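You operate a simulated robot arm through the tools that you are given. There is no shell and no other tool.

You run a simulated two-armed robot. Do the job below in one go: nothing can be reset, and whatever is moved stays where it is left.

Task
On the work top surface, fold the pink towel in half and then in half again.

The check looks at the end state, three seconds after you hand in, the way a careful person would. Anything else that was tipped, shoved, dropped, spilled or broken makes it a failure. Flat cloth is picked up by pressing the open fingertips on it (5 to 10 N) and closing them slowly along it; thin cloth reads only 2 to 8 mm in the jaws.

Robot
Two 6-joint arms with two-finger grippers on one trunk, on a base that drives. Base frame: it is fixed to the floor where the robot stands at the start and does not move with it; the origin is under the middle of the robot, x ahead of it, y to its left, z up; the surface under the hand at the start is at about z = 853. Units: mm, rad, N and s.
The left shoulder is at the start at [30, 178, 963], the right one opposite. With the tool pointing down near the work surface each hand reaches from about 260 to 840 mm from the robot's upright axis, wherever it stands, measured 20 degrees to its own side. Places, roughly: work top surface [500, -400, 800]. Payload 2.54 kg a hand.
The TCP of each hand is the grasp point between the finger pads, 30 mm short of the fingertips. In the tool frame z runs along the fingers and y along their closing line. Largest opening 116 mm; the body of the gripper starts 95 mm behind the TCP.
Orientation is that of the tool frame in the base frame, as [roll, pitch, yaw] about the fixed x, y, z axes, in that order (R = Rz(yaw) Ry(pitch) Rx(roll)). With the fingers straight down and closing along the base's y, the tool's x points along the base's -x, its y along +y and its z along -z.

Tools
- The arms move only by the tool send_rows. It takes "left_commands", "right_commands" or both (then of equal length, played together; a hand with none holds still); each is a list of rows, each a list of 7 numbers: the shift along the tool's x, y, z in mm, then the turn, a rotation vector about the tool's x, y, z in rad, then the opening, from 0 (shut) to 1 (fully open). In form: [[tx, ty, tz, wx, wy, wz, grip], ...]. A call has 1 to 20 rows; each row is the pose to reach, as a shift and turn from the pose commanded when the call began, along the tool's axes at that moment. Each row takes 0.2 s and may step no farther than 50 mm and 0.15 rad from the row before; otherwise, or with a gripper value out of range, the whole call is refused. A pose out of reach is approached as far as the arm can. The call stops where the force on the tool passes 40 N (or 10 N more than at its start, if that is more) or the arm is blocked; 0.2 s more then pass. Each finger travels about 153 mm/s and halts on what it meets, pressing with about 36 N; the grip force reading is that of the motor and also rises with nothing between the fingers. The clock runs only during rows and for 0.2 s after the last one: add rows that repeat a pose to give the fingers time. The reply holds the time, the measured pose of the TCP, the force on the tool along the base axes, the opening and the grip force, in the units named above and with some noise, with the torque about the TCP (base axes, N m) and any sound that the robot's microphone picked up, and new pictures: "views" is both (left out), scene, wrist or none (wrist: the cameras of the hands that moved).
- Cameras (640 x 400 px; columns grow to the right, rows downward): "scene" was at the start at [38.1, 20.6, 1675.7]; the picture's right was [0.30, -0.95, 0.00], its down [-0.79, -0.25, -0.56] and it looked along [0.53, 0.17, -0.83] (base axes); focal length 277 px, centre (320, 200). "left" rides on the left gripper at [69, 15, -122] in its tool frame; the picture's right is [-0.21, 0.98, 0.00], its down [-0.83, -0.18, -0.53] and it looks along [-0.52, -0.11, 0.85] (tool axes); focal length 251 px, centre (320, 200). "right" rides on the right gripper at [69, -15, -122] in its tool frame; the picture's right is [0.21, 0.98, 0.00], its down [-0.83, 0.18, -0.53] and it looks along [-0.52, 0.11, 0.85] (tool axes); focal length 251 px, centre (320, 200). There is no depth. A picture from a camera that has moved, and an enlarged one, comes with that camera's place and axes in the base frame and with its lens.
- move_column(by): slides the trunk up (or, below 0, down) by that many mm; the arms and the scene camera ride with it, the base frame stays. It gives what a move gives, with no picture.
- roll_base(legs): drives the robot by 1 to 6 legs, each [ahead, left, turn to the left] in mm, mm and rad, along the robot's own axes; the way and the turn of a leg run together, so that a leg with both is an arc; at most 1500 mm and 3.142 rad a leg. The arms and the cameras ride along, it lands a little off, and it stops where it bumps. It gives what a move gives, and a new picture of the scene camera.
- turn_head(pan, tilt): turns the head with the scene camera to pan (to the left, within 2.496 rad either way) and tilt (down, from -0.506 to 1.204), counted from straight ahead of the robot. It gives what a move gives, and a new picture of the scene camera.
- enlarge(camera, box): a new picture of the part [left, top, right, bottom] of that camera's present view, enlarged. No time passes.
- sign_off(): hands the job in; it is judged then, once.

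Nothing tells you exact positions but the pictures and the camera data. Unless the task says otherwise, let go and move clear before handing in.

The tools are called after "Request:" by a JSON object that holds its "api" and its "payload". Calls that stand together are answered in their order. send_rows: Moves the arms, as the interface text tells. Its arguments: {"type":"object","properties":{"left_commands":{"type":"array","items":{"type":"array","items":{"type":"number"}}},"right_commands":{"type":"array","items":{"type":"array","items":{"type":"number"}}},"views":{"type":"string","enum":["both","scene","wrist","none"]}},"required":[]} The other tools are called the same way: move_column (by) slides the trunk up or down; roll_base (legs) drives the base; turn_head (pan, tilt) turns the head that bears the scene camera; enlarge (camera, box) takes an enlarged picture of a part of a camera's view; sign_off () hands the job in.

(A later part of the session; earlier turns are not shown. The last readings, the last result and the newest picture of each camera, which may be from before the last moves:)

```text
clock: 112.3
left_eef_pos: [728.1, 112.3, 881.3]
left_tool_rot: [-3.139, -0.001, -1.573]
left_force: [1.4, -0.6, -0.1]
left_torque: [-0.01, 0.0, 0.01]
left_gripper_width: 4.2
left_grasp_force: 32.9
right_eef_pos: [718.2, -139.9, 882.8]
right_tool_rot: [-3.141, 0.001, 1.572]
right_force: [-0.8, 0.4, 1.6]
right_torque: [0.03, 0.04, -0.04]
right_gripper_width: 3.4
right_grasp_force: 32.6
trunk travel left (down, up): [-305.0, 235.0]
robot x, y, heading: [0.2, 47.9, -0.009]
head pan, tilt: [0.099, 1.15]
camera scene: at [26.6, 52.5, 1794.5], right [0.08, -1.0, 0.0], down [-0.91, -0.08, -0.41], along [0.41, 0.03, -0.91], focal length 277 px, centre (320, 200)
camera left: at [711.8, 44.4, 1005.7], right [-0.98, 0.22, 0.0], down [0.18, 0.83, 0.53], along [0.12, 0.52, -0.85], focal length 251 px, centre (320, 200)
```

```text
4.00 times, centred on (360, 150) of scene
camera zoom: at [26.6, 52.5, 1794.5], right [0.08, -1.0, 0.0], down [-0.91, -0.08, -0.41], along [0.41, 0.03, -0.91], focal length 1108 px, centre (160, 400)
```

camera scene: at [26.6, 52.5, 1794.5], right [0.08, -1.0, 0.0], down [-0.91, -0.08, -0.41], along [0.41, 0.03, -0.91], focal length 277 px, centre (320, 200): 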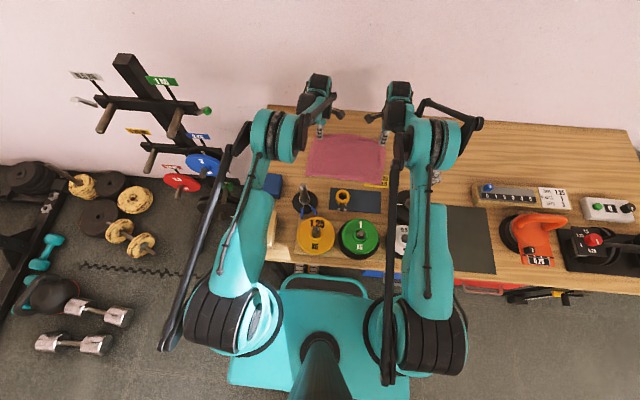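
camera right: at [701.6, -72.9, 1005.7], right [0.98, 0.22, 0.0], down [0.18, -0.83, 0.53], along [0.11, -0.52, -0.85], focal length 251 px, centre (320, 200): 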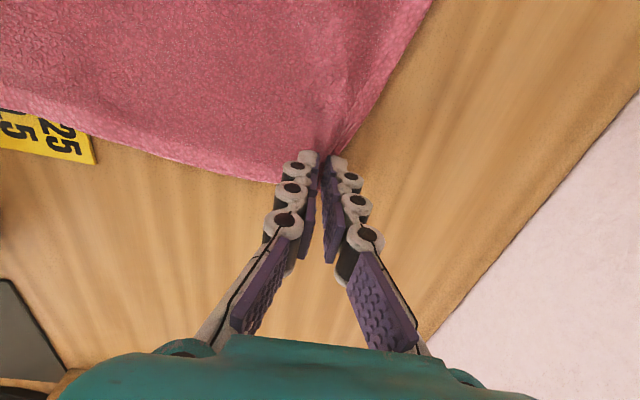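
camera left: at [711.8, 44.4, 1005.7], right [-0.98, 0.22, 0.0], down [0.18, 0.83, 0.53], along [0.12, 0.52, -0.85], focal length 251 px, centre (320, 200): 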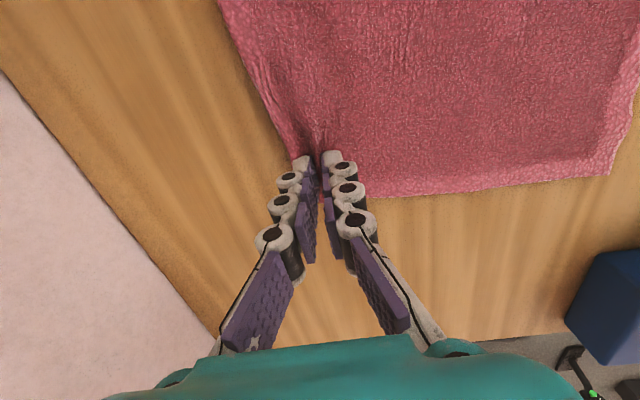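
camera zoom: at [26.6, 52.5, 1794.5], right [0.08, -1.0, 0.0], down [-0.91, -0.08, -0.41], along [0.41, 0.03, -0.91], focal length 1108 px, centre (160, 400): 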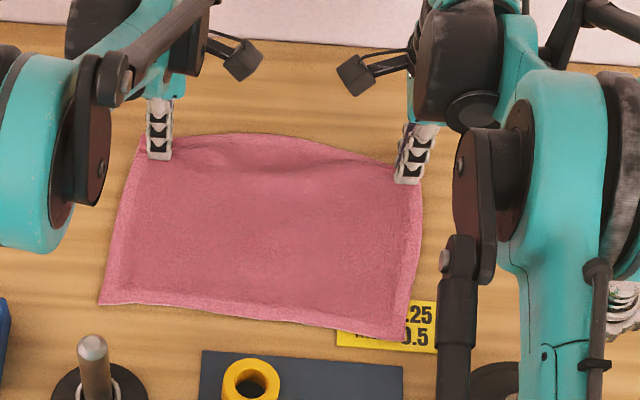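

Both corners are held (4.2 and 3.4 mm), and the near edge sits at x = 541 (left) and 527 (right). I'll lift along an arc sized to the measured cloth length, kept slightly slack.

Request:
{"api": "send_rows", "payload": {"left_commands": [[-1.3, 3.8, -18.4, 0, 0, 0, 0], [-2.6, 11.7, -35, 0, 0, 0, 0], [-3.9, 23.3, -48.8, 0, 0, 0, 0], [-5.2, 38.4, -59.3, 0.03, 0, 0, 0], [-6.5, 55.4, -65.7, 0.06, 0, 0, 0], [-7.8, 73.3, -68.5, 0.1, 0, 0, 0], [-9.1, 91.2, -67, 0.14, 0, 0, 0], [-10.4, 105.8, -62.5, 0.18, 0, 0, 0]], "right_commands": [[1.3, -4, -19, 0, 0, 0, 0], [2.6, -12.3, -36.4, 0, 0, 0, 0], [3.9, -24.6, -50.8, 0, 0, 0, 0], [5.2, -40.5, -61.7, -0.03, 0, 0, 0], [6.5, -58.3, -68.3, -0.06, 0, 0, 0], [7.8, -77.2, -71.2, -0.1, 0, 0, 0], [9.1, -96, -69.7, -0.14, 0, 0, 0], [10.4, -111.3, -65, -0.18, 0, 0, 0]], "views": "both"}}

Request:
{"api": "enlarge", "payload": {"camera": "scene", "box": [280, 110, 420, 200]}}

Request:
{"api": "enlarge", "payload": {"camera": "left", "box": [120, 0, 440, 200]}}

Request:
{"api": "enlarge", "payload": {"camera": "right", "box": [200, 0, 520, 200]}}

```text
clock: 114.1
left_eef_pos: [620.0, 122.4, 946.1]
left_tool_rot: [-2.958, -0.001, -1.574]
left_force: [1.4, -0.2, -1.4]
left_torque: [0.01, 0.01, 0.01]
left_gripper_width: 4.5
left_grasp_force: 33.7
right_eef_pos: [603.7, -129.1, 946.2]
right_tool_rot: [2.96, 0.0, 1.571]
right_force: [-0.1, 0.9, -0.5]
right_torque: [0.01, 0.06, 0.02]
right_gripper_width: 3.6
right_grasp_force: 32.9
trunk travel left (down, up): [-305.0, 235.0]
robot x, y, heading: [-2.1, 48.1, -0.013]
head pan, tilt: [0.099, 1.15]
camera scene: at [26.0, 52.4, 1794.5], right [0.08, -1.0, 0.0], down [-0.91, -0.08, -0.41], along [0.41, 0.03, -0.91], focal length 277 px, centre (320, 200)
camera right: at [565.4, -63.0, 1065.1], right [0.96, 0.22, 0.17], down [0.08, -0.83, 0.56], along [0.26, -0.52, -0.81], focal length 251 px, centre (320, 200)
camera left: at [583.8, 54.7, 1064.5], right [-0.96, 0.22, -0.18], down [0.08, 0.83, 0.56], along [0.27, 0.52, -0.81], focal length 251 px, centre (320, 200)
```

scene: 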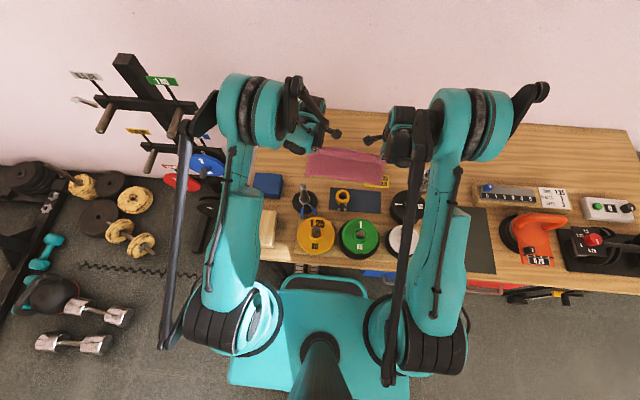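
right: 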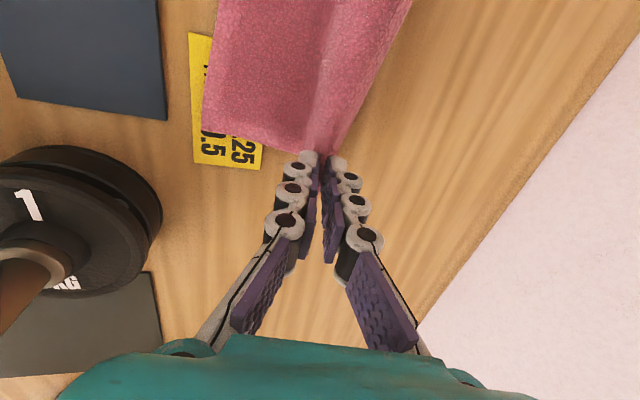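
left: 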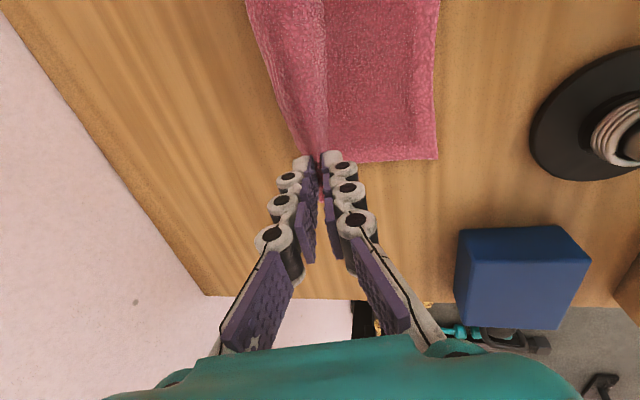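

```text
4.44 times, centred on (350, 155) of scene
camera zoom: at [26.0, 52.4, 1794.5], right [0.08, -1.0, 0.0], down [-0.91, -0.08, -0.41], along [0.41, 0.03, -0.91], focal length 1232 px, centre (187, 400)
```

zoom: 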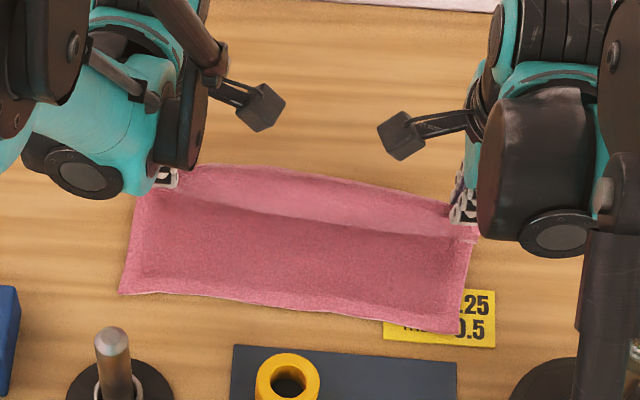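

```text
2.00 times, centred on (280, 100) of left
camera zoom: at [583.8, 54.7, 1064.5], right [-0.96, 0.22, -0.18], down [0.08, 0.83, 0.56], along [0.27, 0.52, -0.81], focal length 503 px, centre (400, 400)
```

zoom: 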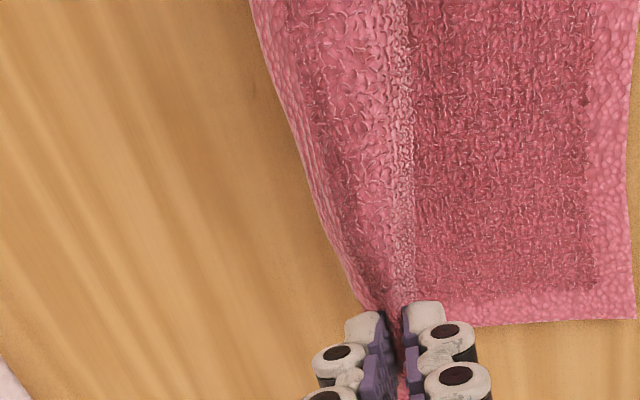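

```text
2.00 times, centred on (360, 100) of right
camera zoom: at [565.4, -63.0, 1065.1], right [0.96, 0.22, 0.17], down [0.08, -0.83, 0.56], along [0.26, -0.52, -0.81], focal length 503 px, centre (240, 400)
```

zoom: 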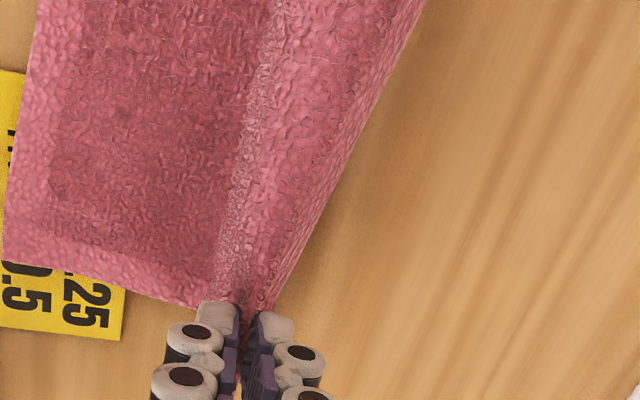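

The sheet is standing well with the bottom half flat. I'll carry on towards the near edge.

Request:
{"api": "send_rows", "payload": {"left_commands": [[-1.3, 14.6, 3.8, 0.04, 0, 0, 0], [-2.6, 27.6, 10.4, 0.06, 0, 0, 0], [-3.9, 38, 18.2, 0.06, 0, 0, 0], [-5.2, 46.1, 26.2, 0.04, 0, 0, 0]], "right_commands": [[1.3, -15.4, 4, -0.04, 0, 0, 0], [2.6, -29, 10.9, -0.06, 0, 0, 0], [3.9, -40, 19.1, -0.06, 0, 0, 0], [5.2, -48.6, 27.4, -0.04, 0, 0, 0]], "views": "both"}}

Request:
{"api": "enlarge", "payload": {"camera": "scene", "box": [280, 110, 420, 200]}}

Request:
{"api": "enlarge", "payload": {"camera": "left", "box": [120, 0, 440, 200]}}

Request:
{"api": "enlarge", "payload": {"camera": "right", "box": [200, 0, 520, 200]}}

```text
clock: 115.1
left_eef_pos: [582.7, 128.6, 911.1]
left_tool_rot: [-2.92, -0.001, -1.572]
left_force: [-0.3, -1.5, 0.8]
left_torque: [0.0, 0.05, -0.01]
left_gripper_width: 3.4
left_grasp_force: 32.7
right_eef_pos: [562.6, -126.6, 910.8]
right_tool_rot: [2.924, -0.001, 1.571]
right_force: [0.0, 0.4, -0.2]
right_torque: [0.08, 0.04, 0.02]
right_gripper_width: 3.9
right_grasp_force: 32.9
trunk travel left (down, up): [-305.0, 235.0]
robot x, y, heading: [-3.5, 46.6, -0.013]
head pan, tilt: [0.099, 1.15]
camera scene: at [27.7, 52.5, 1794.5], right [0.08, -1.0, 0.0], down [-0.91, -0.08, -0.41], along [0.41, 0.03, -0.91], focal length 277 px, centre (320, 200)
camera right: at [519.5, -59.3, 1028.1], right [0.95, 0.22, 0.21], down [0.06, -0.83, 0.56], along [0.3, -0.52, -0.8], focal length 251 px, centre (320, 200)
camera left: at [540.0, 61.0, 1028.3], right [-0.95, 0.22, -0.21], down [0.06, 0.83, 0.56], along [0.3, 0.52, -0.8], focal length 251 px, centre (320, 200)
```

scene: 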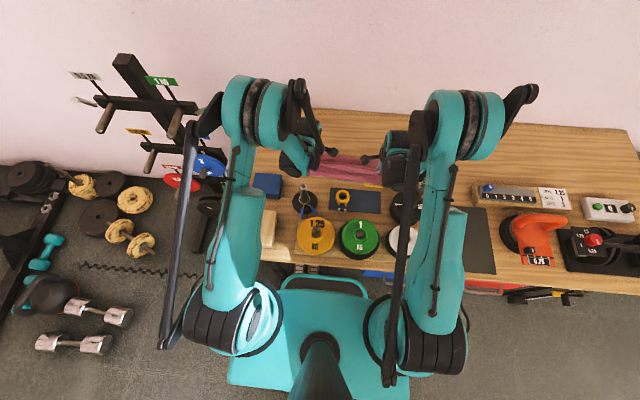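
right: 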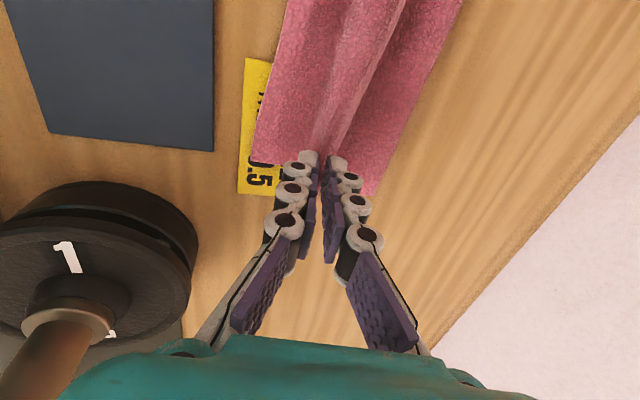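
left: 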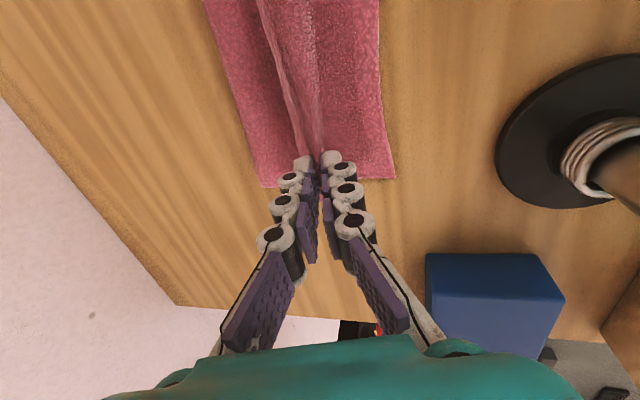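

```text
4.44 times, centred on (350, 155) of scene
camera zoom: at [27.7, 52.5, 1794.5], right [0.08, -1.0, 0.0], down [-0.91, -0.08, -0.41], along [0.41, 0.03, -0.91], focal length 1232 px, centre (187, 400)
```

zoom: 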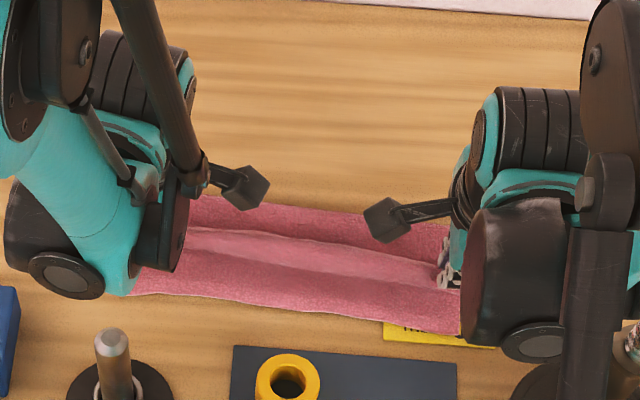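

```text
2.00 times, centred on (280, 100) of left
camera zoom: at [540.0, 61.0, 1028.3], right [-0.95, 0.22, -0.21], down [0.06, 0.83, 0.56], along [0.3, 0.52, -0.8], focal length 503 px, centre (400, 400)
```

zoom: 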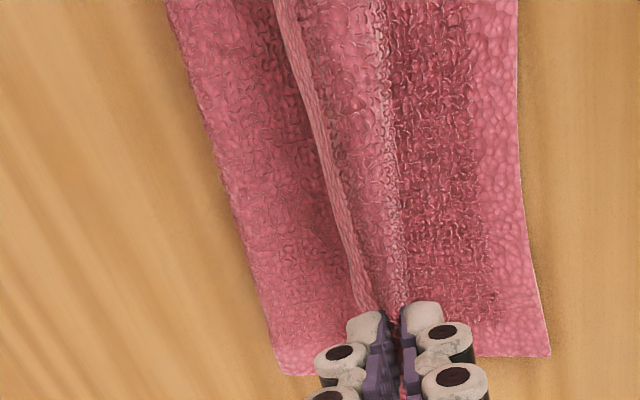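

```text
2.00 times, centred on (360, 100) of right
camera zoom: at [519.5, -59.3, 1028.1], right [0.95, 0.22, 0.21], down [0.06, -0.83, 0.56], along [0.3, -0.52, -0.8], focal length 503 px, centre (240, 400)
```

zoom: 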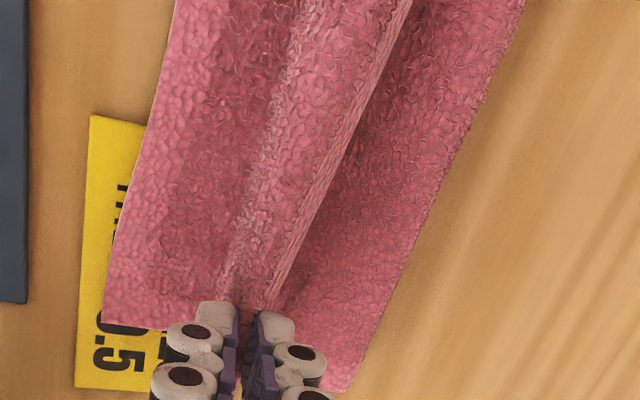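

The fold line is now at 104–108 mm from the near edge, essentially half (110). I'll set the edge down gently, stopping short of pulling it, and release.

Request:
{"api": "send_rows", "payload": {"left_commands": [[-0.7, 3.3, 4.2, -0.05, 0, 0, 0], [-1.4, 6.6, 8.5, -0.1, 0, 0, 0], [-2, 9.9, 12.7, -0.14, 0, 0, 0], [-2, 9.9, 12.7, -0.14, 0, 0, 0], [-2, 9.9, 12.7, -0.14, 0, 0, 0.06], [-2, 9.9, 12.7, -0.14, 0, 0, 0.14], [-2, 9.9, 12.7, -0.14, 0, 0, 0.22], [-2, 9.9, 12.7, -0.14, 0, 0, 0.22], [-2, 9.9, -5, -0.14, 0, 0, 0.22], [-2, 9.9, -35, -0.14, 0, 0, 0.3], [-2, 5, -60, -0.2, 0, 0, 0.3]], "right_commands": [[0.7, -3.5, 4.5, 0.05, 0, 0, 0], [1.4, -6.9, 9, 0.1, 0, 0, 0], [2, -10.4, 13.5, 0.14, 0, 0, 0], [2, -10.4, 13.5, 0.14, 0, 0, 0], [2, -10.4, 13.5, 0.14, 0, 0, 0.06], [2, -10.4, 13.5, 0.14, 0, 0, 0.14], [2, -10.4, 13.5, 0.14, 0, 0, 0.22], [2, -10.4, 13.5, 0.14, 0, 0, 0.22], [2, -10.4, -5, 0.14, 0, 0, 0.22], [2, -10.4, -35, 0.14, 0, 0, 0.3], [2, -5, -60, 0.2, 0, 0, 0.3]], "views": "both"}}

Request:
{"api": "enlarge", "payload": {"camera": "scene", "box": [280, 110, 420, 200]}}

Request:
{"api": "enlarge", "payload": {"camera": "left", "box": [120, 0, 440, 200]}}

Request:
{"api": "enlarge", "payload": {"camera": "right", "box": [200, 0, 520, 200]}}

```text
clock: 117.5
left_eef_pos: [564.0, 132.1, 967.2]
left_tool_rot: [-3.123, 0.0, -1.573]
left_force: [0.0, 0.5, 0.2]
left_torque: [0.0, 0.01, -0.01]
left_gripper_width: 34.7
left_grasp_force: 0.0
right_eef_pos: [545.5, -121.5, 967.5]
right_tool_rot: [3.124, 0.0, 1.573]
right_force: [-0.2, 1.2, 0.6]
right_torque: [0.0, 0.02, 0.0]
right_gripper_width: 35.1
right_grasp_force: 0.1
trunk travel left (down, up): [-305.0, 235.0]
robot x, y, heading: [-3.5, 45.2, -0.015]
head pan, tilt: [0.099, 1.15]
camera scene: at [27.6, 52.8, 1794.5], right [0.08, -1.0, 0.0], down [-0.91, -0.08, -0.41], along [0.41, 0.03, -0.91], focal length 277 px, centre (320, 200)
camera right: at [525.6, -55.4, 1090.7], right [0.98, 0.22, 0.02], down [0.17, -0.83, 0.54], along [0.13, -0.52, -0.84], focal length 251 px, centre (320, 200)
camera left: at [545.7, 64.2, 1090.6], right [-0.98, 0.22, -0.02], down [0.17, 0.83, 0.54], along [0.13, 0.52, -0.84], focal length 251 px, centre (320, 200)
```

scene: 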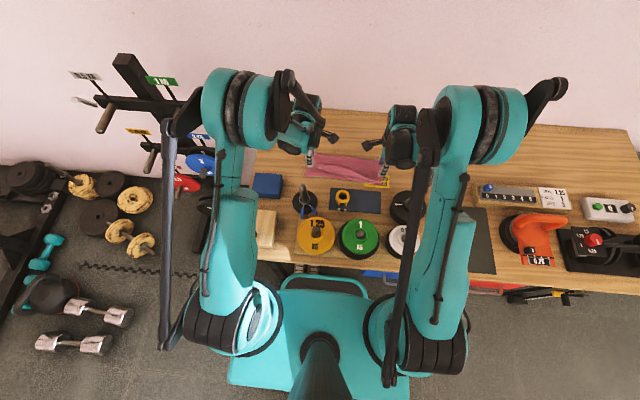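
right: 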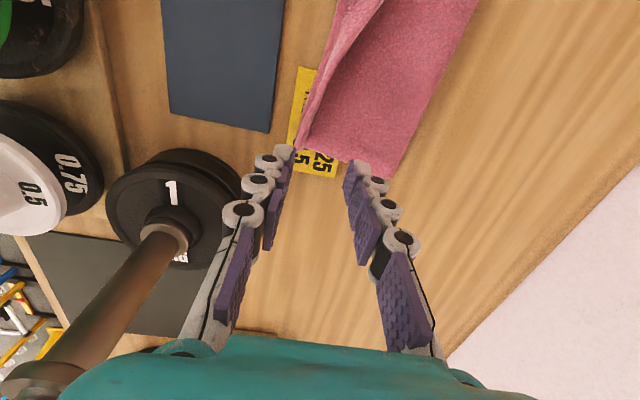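
left: 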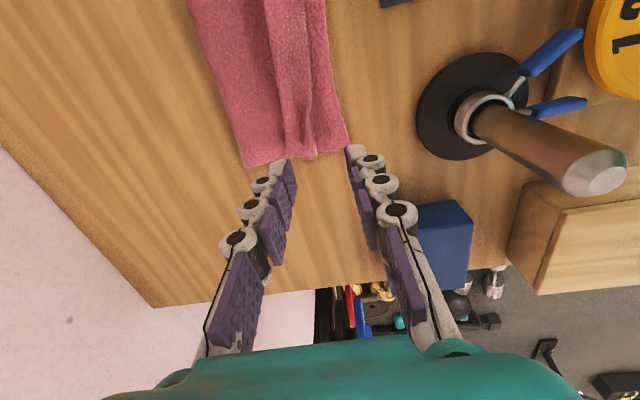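

```text
4.44 times, centred on (350, 155) of scene
camera zoom: at [27.6, 52.8, 1794.5], right [0.08, -1.0, 0.0], down [-0.91, -0.08, -0.41], along [0.41, 0.03, -0.91], focal length 1232 px, centre (187, 400)
```

zoom: 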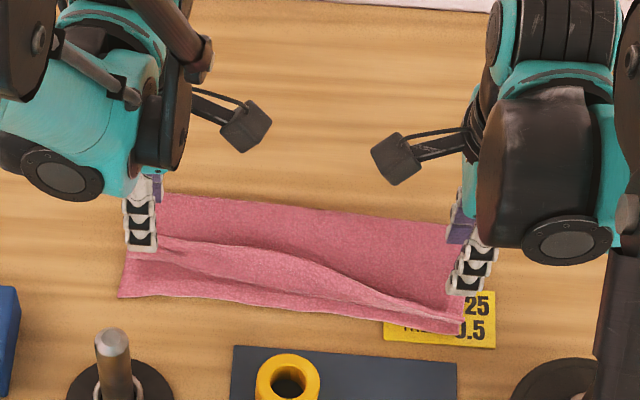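

```text
2.00 times, centred on (280, 100) of left
camera zoom: at [545.7, 64.2, 1090.6], right [-0.98, 0.22, -0.02], down [0.17, 0.83, 0.54], along [0.13, 0.52, -0.84], focal length 503 px, centre (400, 400)
```

zoom: 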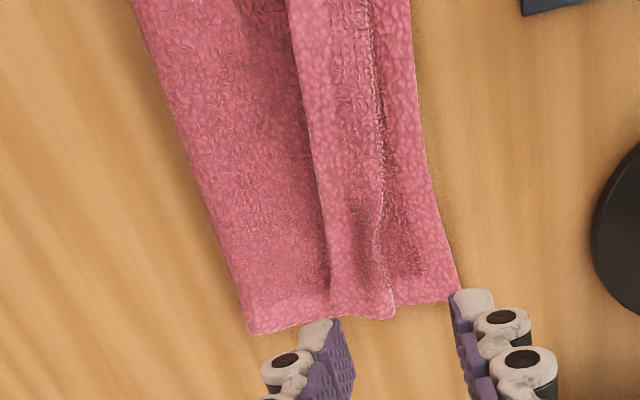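

```text
2.00 times, centred on (360, 100) of right
camera zoom: at [525.6, -55.4, 1090.7], right [0.98, 0.22, 0.02], down [0.17, -0.83, 0.54], along [0.13, -0.52, -0.84], focal length 503 px, centre (240, 400)
```

zoom: 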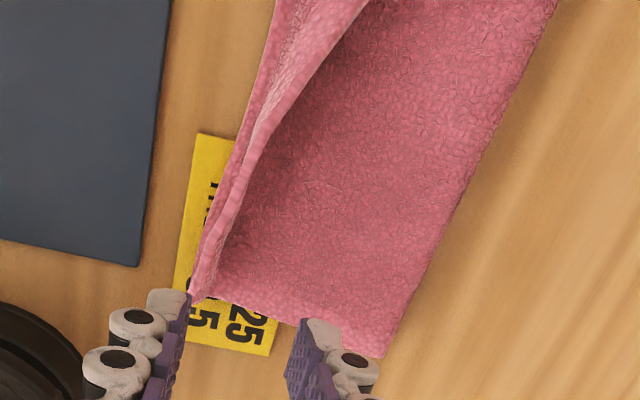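

That worked: the fold is at half and the right end has unrolled by itself onto the near edge, leaving only a narrow flap (about 28 mm) on the left. I'll turn the left hand, pinch that flap's free edge lightly and flip it over to the near edge.

Request:
{"api": "send_rows", "payload": {"left_commands": [[0.5, -3, 0, -0.02, 0, 0.1428, 0.3], [1, -6, 0, -0.02, 0, 0.2856, 0.3], [1.5, -9, 0, -0.02, 0, 0.4284, 0.28], [2, -12, 0, -0.02, 0, 0.5712, 0.25], [2.5, -15, 0, -0.02, 0, 0.714, 0.25], [3, -18, 0, -0.02, 0, 0.8568, 0.25], [3.5, -21, 0, -0.02, 0, 0.9996, 0.25], [4, -24, 10, -0.02, 0, 1.1424, 0.25], [4.5, -28, 20, -0.02, 0, 1.2852, 0.25], [5, -31, 35, -0.02, 0, 1.428, 0.25], [6, -34, 50, -0.02, 0, 1.5708, 0.25], [6, -34, 66, -0.02, 0, 1.5708, 0.25], [6, -34, 66, -0.02, 0, 1.5708, 0.25]], "right_commands": [[0, 0, -5, 0, 0, 0, 0.3], [0, 0, -10, 0, 0, 0, 0.3], [0, 0, -15, 0, 0, 0, 0.3], [0, 0, -20, 0, 0, 0, 0.3], [0, 0, -25, 0, 0, 0, 0.3], [0, 0, -30, 0, 0, 0, 0.3], [0, 0, -35, 0, 0, 0, 0.3], [0, 0, -40, 0, 0, 0, 0.3], [0, 0, -45, 0, 0, 0, 0.3], [0, 0, -50, 0, 0, 0, 0.3], [0, 0, -55, 0, 0, 0, 0.3], [0, 0, -60, 0, 0, 0, 0.3], [0, 0, -60, 0, 0, 0, 0.3]], "views": "wrist"}}

Request:
{"api": "enlarge", "payload": {"camera": "left", "box": [160, 50, 480, 250]}}

Request:
{"api": "enlarge", "payload": {"camera": "right", "box": [240, 0, 560, 200]}}

```text
clock: 120.3
left_eef_pos: [599.4, 123.7, 904.0]
left_tool_rot: [3.13, 0.008, 3.139]
left_force: [-0.6, -0.7, 0.5]
left_torque: [-0.01, 0.01, 0.0]
left_gripper_width: 29.0
left_grasp_force: 0.1
right_eef_pos: [544.6, -122.4, 1029.7]
right_tool_rot: [3.123, -0.001, 1.571]
right_force: [-0.1, -0.2, -0.8]
right_torque: [-0.02, 0.01, 0.05]
right_gripper_width: 34.9
right_grasp_force: 0.0
trunk travel left (down, up): [-305.0, 235.0]
robot x, y, heading: [-1.8, 47.8, -0.016]
head pan, tilt: [0.099, 1.15]
camera right: at [524.9, -55.5, 1151.8], right [0.98, 0.22, 0.02], down [0.17, -0.83, 0.54], along [0.13, -0.52, -0.84], focal length 251 px, centre (320, 200)
camera left: at [528.1, 138.5, 1026.3], right [0.22, 0.98, 0.01], down [0.82, -0.19, 0.54], along [0.53, -0.11, -0.84], focal length 251 px, centre (320, 200)
```

right: 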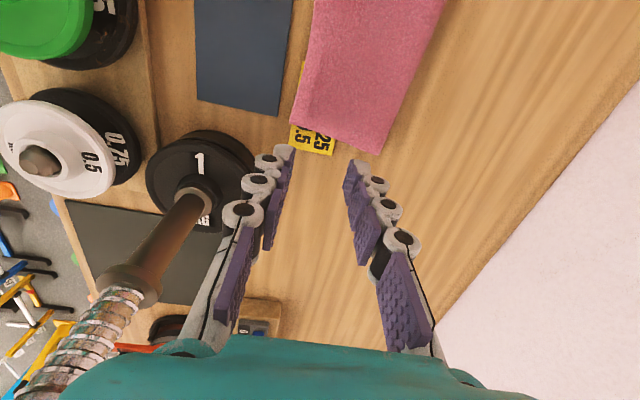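
left: 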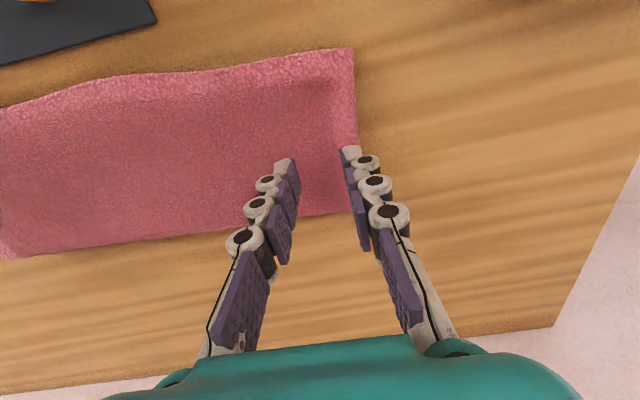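

```text
2.00 times, centred on (320, 150) of left
camera zoom: at [528.1, 138.5, 1026.3], right [0.22, 0.98, 0.01], down [0.82, -0.19, 0.54], along [0.53, -0.11, -0.84], focal length 503 px, centre (320, 300)
```

zoom: 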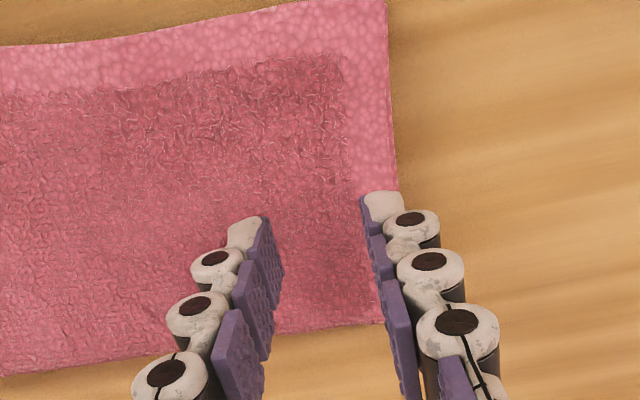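

```text
2.00 times, centred on (400, 100) of right
camera zoom: at [524.9, -55.5, 1151.8], right [0.98, 0.22, 0.02], down [0.17, -0.83, 0.54], along [0.13, -0.52, -0.84], focal length 503 px, centre (160, 400)
```

zoom: 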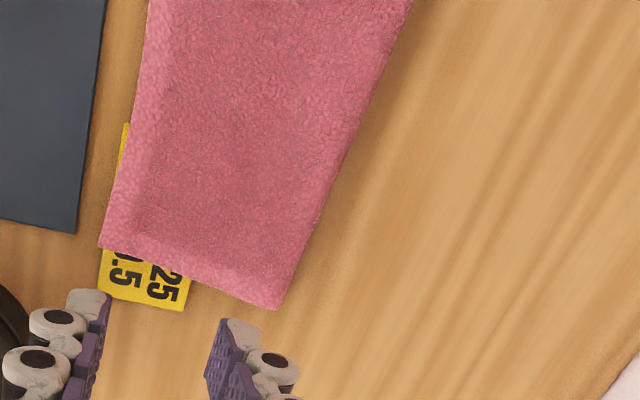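

The flap has unrolled by itself and the first fold now lies flat. I'll lift the hands away and check the alignment.

Request:
{"api": "send_rows", "payload": {"left_commands": [[0, 10, -30, 0, 0, 0, 0.3], [0, 30, -70, 0, 0, 0, 0.3], [0, 60, -110, 0, 0, 0, 0.3], [0, 90, -120, 0, 0, 0, 0.3]], "right_commands": [[0, 10, 0, 0, 0, 0, 0.3], [0, 20, 0, 0, 0, 0, 0.3], [-10, 30, 0, 0, 0, 0, 0.3], [-20, 40, 0, 0, 0, 0, 0.3]], "views": "both"}}

Request:
{"api": "enlarge", "payload": {"camera": "scene", "box": [290, 120, 410, 195]}}

Request:
{"api": "enlarge", "payload": {"camera": "left", "box": [0, 50, 320, 250]}}

```text
clock: 121.3
left_eef_pos: [597.6, 215.8, 1023.9]
left_tool_rot: [3.13, 0.008, 3.138]
left_force: [-0.6, -0.7, -0.3]
left_torque: [-0.01, 0.02, 0.0]
left_gripper_width: 34.9
left_grasp_force: 0.0
right_eef_pos: [585.8, -142.7, 1029.6]
right_tool_rot: [3.124, 0.0, 1.572]
right_force: [0.1, 0.5, 0.8]
right_torque: [-0.01, 0.0, -0.03]
right_gripper_width: 34.9
right_grasp_force: 0.1
trunk travel left (down, up): [-305.0, 235.0]
robot x, y, heading: [-3.7, 49.4, -0.014]
head pan, tilt: [0.099, 1.15]
camera scene: at [27.7, 53.1, 1794.4], right [0.08, -1.0, 0.0], down [-0.91, -0.08, -0.41], along [0.41, 0.03, -0.91], focal length 277 px, centre (320, 200)
camera right: at [566.6, -75.5, 1153.0], right [0.98, 0.21, 0.02], down [0.17, -0.83, 0.54], along [0.13, -0.52, -0.84], focal length 251 px, centre (320, 200)
camera left: at [527.6, 230.3, 1146.5], right [0.22, 0.98, 0.01], down [0.82, -0.19, 0.54], along [0.53, -0.11, -0.84], focal length 251 px, centre (320, 200)
```

scene: 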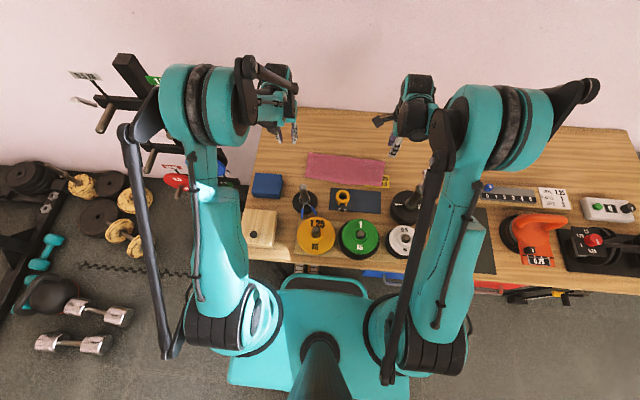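
right: 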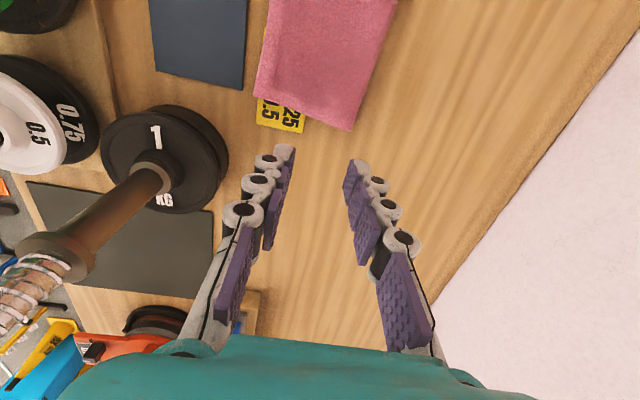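
left: 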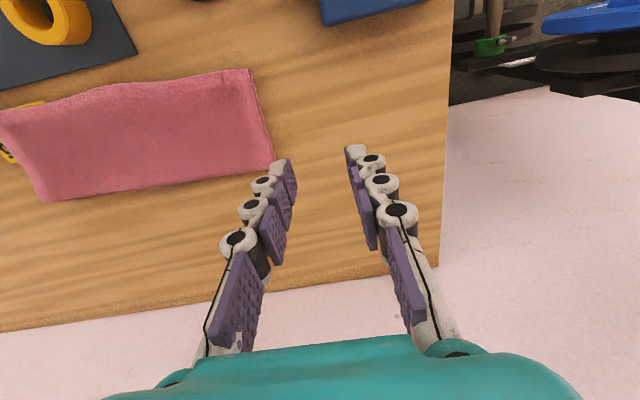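

```text
5.33 times, centred on (350, 158) of scene
camera zoom: at [27.7, 53.1, 1794.4], right [0.08, -1.0, 0.0], down [-0.91, -0.08, -0.41], along [0.41, 0.03, -0.91], focal length 1478 px, centre (160, 427)
```

zoom: 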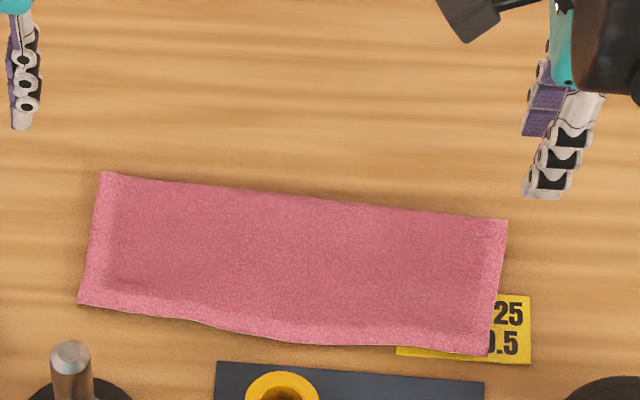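

```text
2.00 times, centred on (160, 150) of left
camera zoom: at [527.6, 230.3, 1146.5], right [0.22, 0.98, 0.01], down [0.82, -0.19, 0.54], along [0.53, -0.11, -0.84], focal length 503 px, centre (640, 300)
```

zoom: 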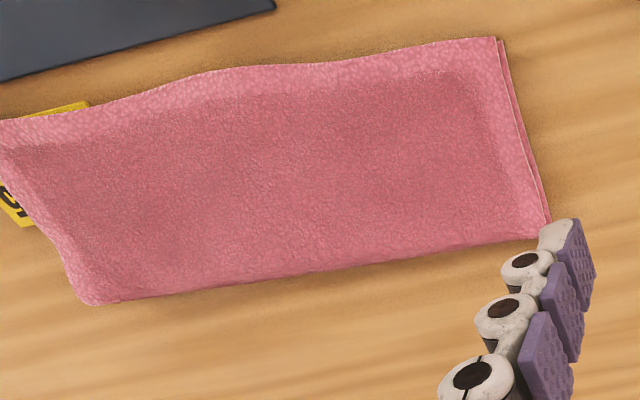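

The first fold is neat: a strip about 293 × 112 mm with edges aligned. For the second fold I'll move the right arm well clear and use the left hand to take both layers at the middle of the left short edge.

Request:
{"api": "send_rows", "payload": {"left_commands": [[0, -20, 10, 0, 0, 0.02, 0.3], [2, -45, 30, 0, 0, 0.058, 0.3], [5.6, -70, 60, 0, 0, 0.058, 0.3], [5.6, -91, 90, 0, 0, 0.058, 0.3], [5.6, -91, 112, 0, 0, 0.058, 0.3], [5.6, -91, 118, 0, 0, 0.058, 0.3], [5.6, -91, 118, 0, 0, 0.058, 0.3]], "right_commands": [[0, 0, -45, 0, 0, 0, 0.3], [0, 0, -90, 0, 0, 0, 0.3], [-45, 5, -110, 0, 0, 0, 0.3], [-90, 10, -110, 0, 0, 0, 0.3], [-135, 15, -110, 0, 0, 0, 0.3], [-180, 15, -110, 0, 0, 0, 0.3], [-200, 15, -110, 0, 0, 0, 0.3]], "views": "both"}}

Request:
{"api": "enlarge", "payload": {"camera": "left", "box": [160, 50, 480, 250]}}

Request:
{"api": "enlarge", "payload": {"camera": "scene", "box": [280, 110, 420, 200]}}

```text
clock: 122.9
left_eef_pos: [593.5, 122.9, 903.6]
left_tool_rot: [3.129, 0.007, 3.082]
left_force: [1.0, 0.3, -1.1]
left_torque: [0.01, 0.01, 0.02]
left_gripper_width: 34.6
left_grasp_force: 0.1
right_eef_pos: [597.5, -341.6, 1138.7]
right_tool_rot: [3.125, -0.001, 1.572]
right_force: [-0.4, -0.5, 0.6]
right_torque: [0.0, 0.0, 0.02]
right_gripper_width: 34.6
right_grasp_force: 0.1
trunk travel left (down, up): [-305.0, 235.0]
robot x, y, heading: [-5.0, 50.5, -0.012]
head pan, tilt: [0.099, 1.15]
camera scene: at [27.3, 52.8, 1794.5], right [0.08, -1.0, 0.0], down [-0.91, -0.08, -0.41], along [0.41, 0.03, -0.91], focal length 277 px, centre (320, 200)
camera right: at [579.0, -275.2, 1261.3], right [0.98, 0.22, 0.02], down [0.17, -0.83, 0.54], along [0.13, -0.52, -0.84], focal length 251 px, centre (320, 200)
camera left: at [523.6, 142.8, 1027.1], right [0.27, 0.96, 0.01], down [0.81, -0.24, 0.54], along [0.52, -0.13, -0.84], focal length 251 px, centre (320, 200)
```

scene: 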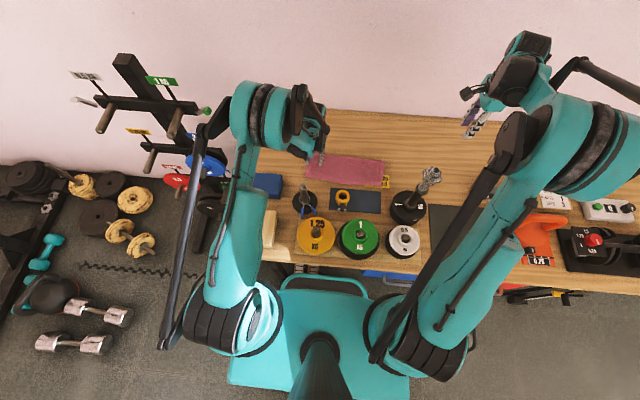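
right: 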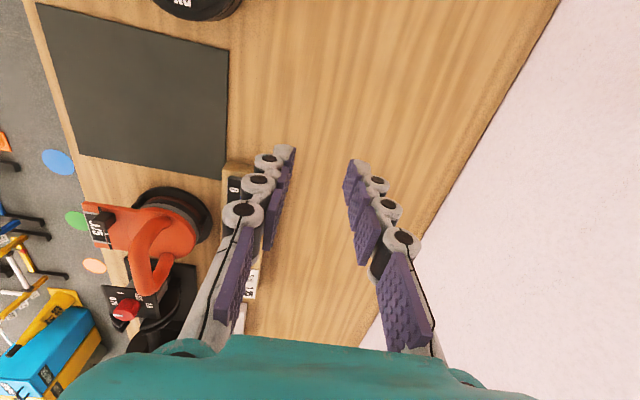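
left: 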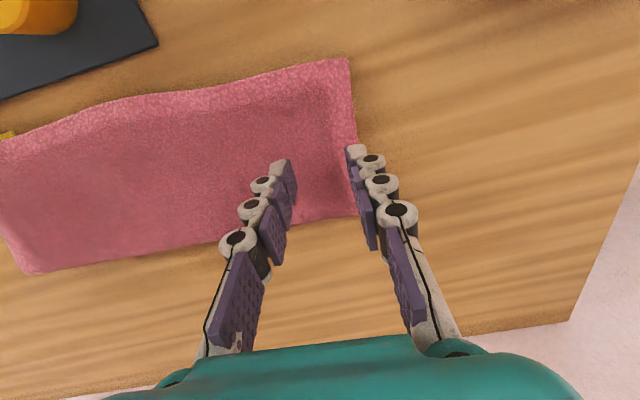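

```text
2.00 times, centred on (320, 150) of left
camera zoom: at [523.6, 142.8, 1027.1], right [0.27, 0.96, 0.01], down [0.81, -0.24, 0.54], along [0.52, -0.13, -0.84], focal length 503 px, centre (320, 300)
```

zoom: 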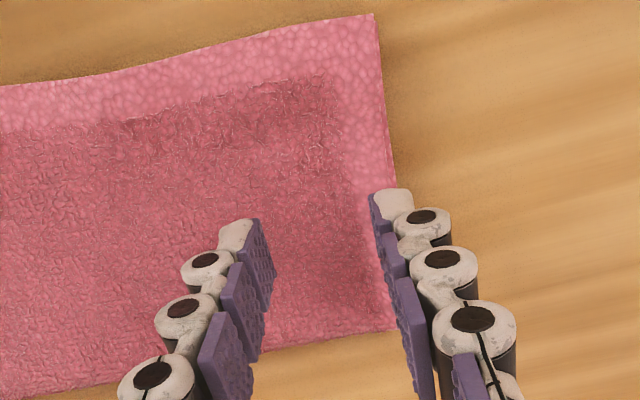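

```text
4.44 times, centred on (350, 155) of scene
camera zoom: at [27.3, 52.8, 1794.5], right [0.08, -1.0, 0.0], down [-0.91, -0.08, -0.41], along [0.41, 0.03, -0.91], focal length 1232 px, centre (187, 400)
```

zoom: 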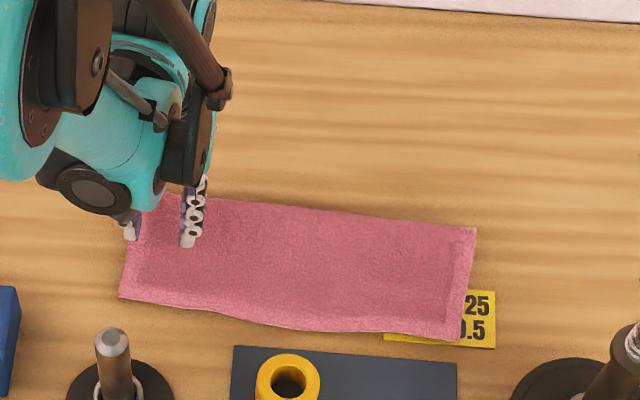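

The fingers straddle the middle of the left edge. I'll press down more firmly here, so both layers are gathered.

Request:
{"api": "send_rows", "payload": {"left_commands": [[0, -4, 6, 0, 0, 0, 0.3], [0, -4, 12, 0, 0, 0, 0.3], [0, -4, 15, 0, 0, 0, 0.3], [0, -4, 17, 0, 0, 0, 0.3], [0, -4, 17, 0, 0, 0, 0.3]], "views": "none"}}

```text
clock: 124.1
left_eef_pos: [593.1, 119.8, 887.0]
left_tool_rot: [3.127, 0.007, 3.084]
left_force: [-0.7, -0.4, 1.4]
left_torque: [0.0, 0.01, -0.03]
left_gripper_width: 34.9
left_grasp_force: 0.1
right_eef_pos: [596.7, -341.5, 1138.5]
right_tool_rot: [3.123, -0.001, 1.57]
right_force: [-0.8, 0.1, 0.2]
right_torque: [0.02, 0.0, -0.01]
right_gripper_width: 35.1
right_grasp_force: 0.0
trunk travel left (down, up): [-305.0, 235.0]
robot x, y, heading: [-2.5, 49.7, -0.013]
head pan, tilt: [0.099, 1.15]
```

Request:
{"api": "send_rows", "payload": {"left_commands": [[0, 0, 1, 0, 0, 0, 0.3], [0, 0, 2, 0, 0, 0, 0.3], [0, 0, 2.6, 0, 0, 0, 0.3], [0, 0, 2.6, 0, 0, 0, 0.3]], "views": "none"}}

```text
clock: 125.1
left_eef_pos: [594.3, 120.4, 885.2]
left_tool_rot: [3.128, 0.008, 3.082]
left_force: [-2.3, -0.5, 10.0]
left_torque: [-0.06, 0.04, -0.01]
left_gripper_width: 35.3
left_grasp_force: 0.2
right_eef_pos: [596.7, -341.4, 1138.3]
right_tool_rot: [3.124, 0.0, 1.571]
right_force: [-0.2, 0.9, 0.7]
right_torque: [0.01, 0.01, -0.03]
right_gripper_width: 34.8
right_grasp_force: 0.0
trunk travel left (down, up): [-305.0, 235.0]
robot x, y, heading: [-6.4, 47.4, -0.018]
head pan, tilt: [0.099, 1.15]
```

Request:
{"api": "send_rows", "payload": {"left_commands": [[0, 0, 0, 0, 0, 0, 0.275], [0, 0, 0, 0, 0, 0, 0.25], [0, 0, 0, 0, 0, 0, 0.225], [0, 0, 0, 0, 0, 0, 0.2], [0, 0, 0, 0, 0, 0, 0.175], [0, 0, 0, 0, 0, 0, 0.15], [0, 0, 0, 0, 0, 0, 0.125], [0, 0, 0, 0, 0, 0, 0.1], [0, 0, 0, 0, 0, 0, 0.075], [0, 0, 0, 0, 0, 0, 0.05], [0, 0, 0, 0, 0, 0, 0.025], [0, 0, 0, 0, 0, 0, 0], [0, 0, 0, 0, 0, 0, 0], [0, 0, 0, 0, 0, 0, 0]], "views": "wrist"}}

Request:
{"api": "enlarge", "payload": {"camera": "left", "box": [160, 50, 480, 250]}}

Request:
{"api": "enlarge", "payload": {"camera": "scene", "box": [280, 110, 420, 200]}}

```text
clock: 128.1
left_eef_pos: [594.5, 120.0, 885.5]
left_tool_rot: [3.128, 0.006, 3.082]
left_force: [-0.1, -0.4, 2.3]
left_torque: [0.02, 0.01, 0.05]
left_gripper_width: 6.4
left_grasp_force: 34.5
right_eef_pos: [598.0, -341.4, 1139.1]
right_tool_rot: [3.121, 0.002, 1.572]
right_force: [-0.9, -1.6, 0.9]
right_torque: [0.02, 0.02, -0.01]
right_gripper_width: 34.7
right_grasp_force: 0.1
trunk travel left (down, up): [-305.0, 235.0]
robot x, y, heading: [-5.3, 47.8, -0.017]
head pan, tilt: [0.099, 1.15]
camera left: at [524.5, 138.9, 1008.1], right [0.27, 0.96, 0.01], down [0.81, -0.24, 0.54], along [0.52, -0.13, -0.84], focal length 251 px, centre (320, 200)
```

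left: 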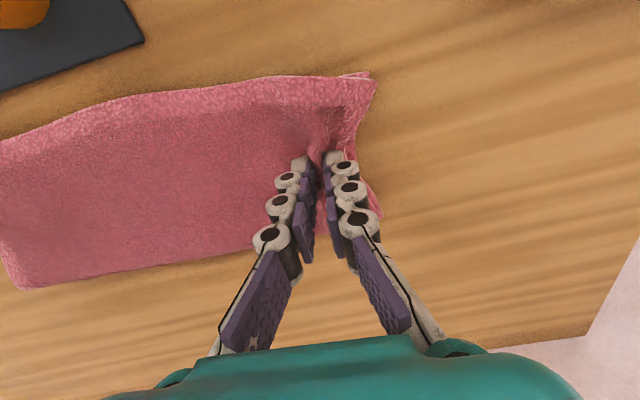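

```text
2.00 times, centred on (320, 150) of left
camera zoom: at [524.5, 138.9, 1008.1], right [0.27, 0.96, 0.01], down [0.81, -0.24, 0.54], along [0.52, -0.13, -0.84], focal length 503 px, centre (320, 300)
```

zoom: 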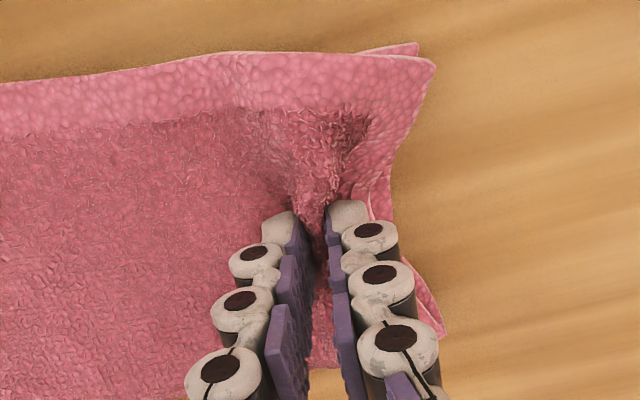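

```text
4.44 times, centred on (350, 155) of scene
camera zoom: at [26.6, 52.4, 1794.5], right [0.08, -1.0, 0.0], down [-0.91, -0.08, -0.41], along [0.41, 0.03, -0.91], focal length 1232 px, centre (187, 400)
```

zoom: 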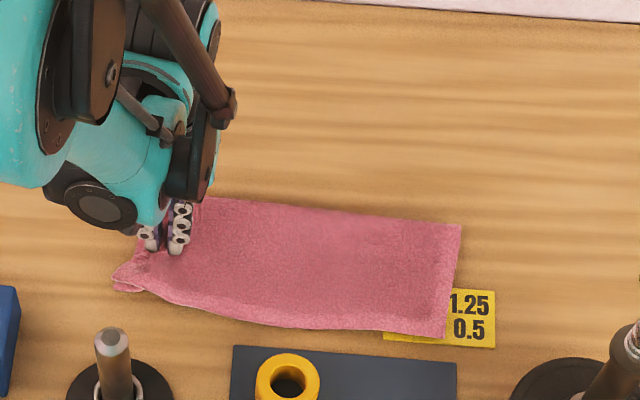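

Two layers are in the jaws (6.4 mm). I'll lift in an arc towards the right and check that both layers come up together.

Request:
{"api": "send_rows", "payload": {"left_commands": [[0, -3.1, -18.4, 0, 0, 0, 0], [0, -8.8, -35.9, 0, 0, 0, 0], [0, -17.9, -51.8, 0, 0, 0, 0], [0, -29.4, -65.6, 0, 0, 0, 0], [0, -42.9, -77, 0, 0, 0, 0]], "views": "both"}}

Request:
{"api": "enlarge", "payload": {"camera": "scene", "box": [280, 110, 420, 200]}}

Request:
{"api": "enlarge", "payload": {"camera": "left", "box": [100, 30, 500, 280]}}

```text
clock: 129.3
left_eef_pos: [589.4, 76.7, 962.0]
left_tool_rot: [3.129, 0.007, 3.082]
left_force: [0.5, -0.7, -0.2]
left_torque: [0.03, 0.01, 0.04]
left_gripper_width: 6.4
left_grasp_force: 34.4
right_eef_pos: [597.9, -342.6, 1138.7]
right_tool_rot: [3.122, 0.001, 1.574]
right_force: [0.0, 0.5, -0.2]
right_torque: [0.03, 0.01, -0.01]
right_gripper_width: 34.9
right_grasp_force: 0.1
trunk travel left (down, up): [-305.0, 235.0]
robot x, y, heading: [-1.7, 47.7, -0.014]
head pan, tilt: [0.099, 1.15]
camera scene: at [26.6, 51.8, 1794.5], right [0.08, -1.0, 0.0], down [-0.91, -0.08, -0.41], along [0.41, 0.03, -0.91], focal length 277 px, centre (320, 200)
camera left: at [519.9, 94.8, 1084.8], right [0.27, 0.96, 0.01], down [0.81, -0.24, 0.54], along [0.52, -0.13, -0.84], focal length 251 px, centre (320, 200)
```

scene: 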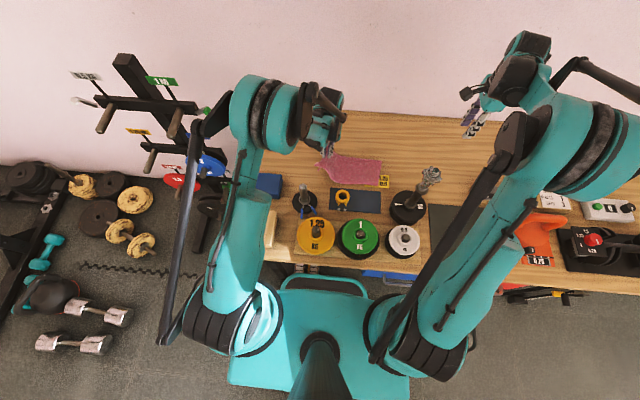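
left: 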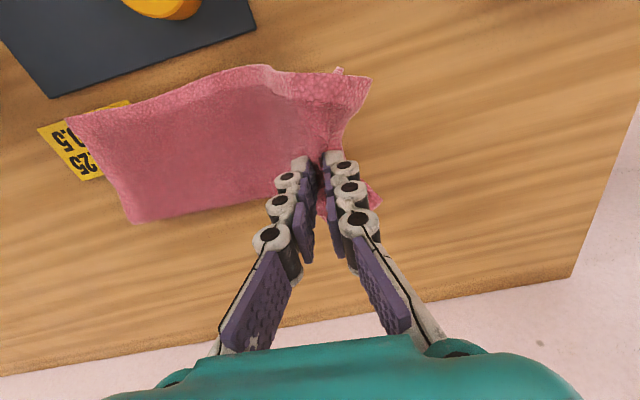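

```text
4.44 times, centred on (350, 155) of scene
camera zoom: at [26.6, 51.8, 1794.5], right [0.08, -1.0, 0.0], down [-0.91, -0.08, -0.41], along [0.41, 0.03, -0.91], focal length 1232 px, centre (187, 400)
```

zoom: 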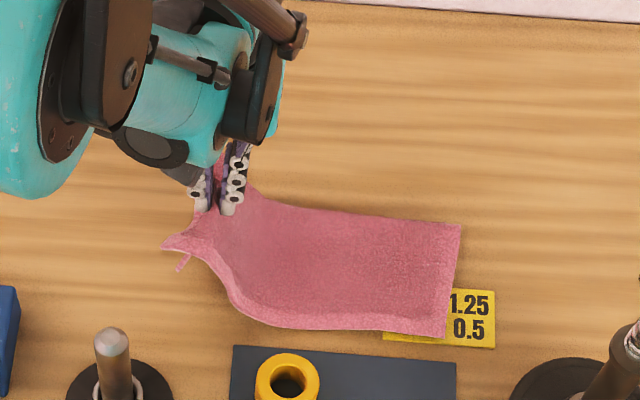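

```text
1.60 times, centred on (300, 155) of left
camera zoom: at [519.9, 94.8, 1084.8], right [0.27, 0.96, 0.01], down [0.81, -0.24, 0.54], along [0.52, -0.13, -0.84], focal length 402 px, centre (352, 272)
```

zoom: 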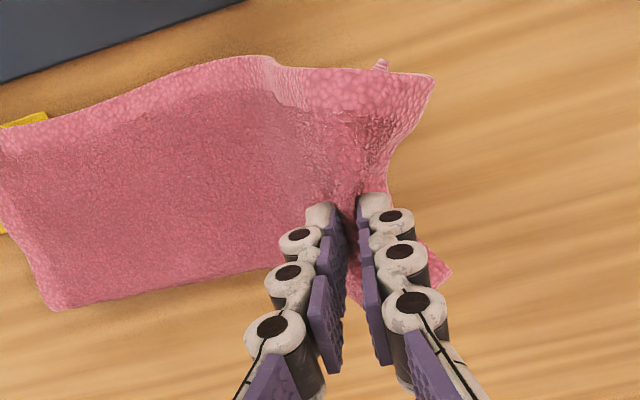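

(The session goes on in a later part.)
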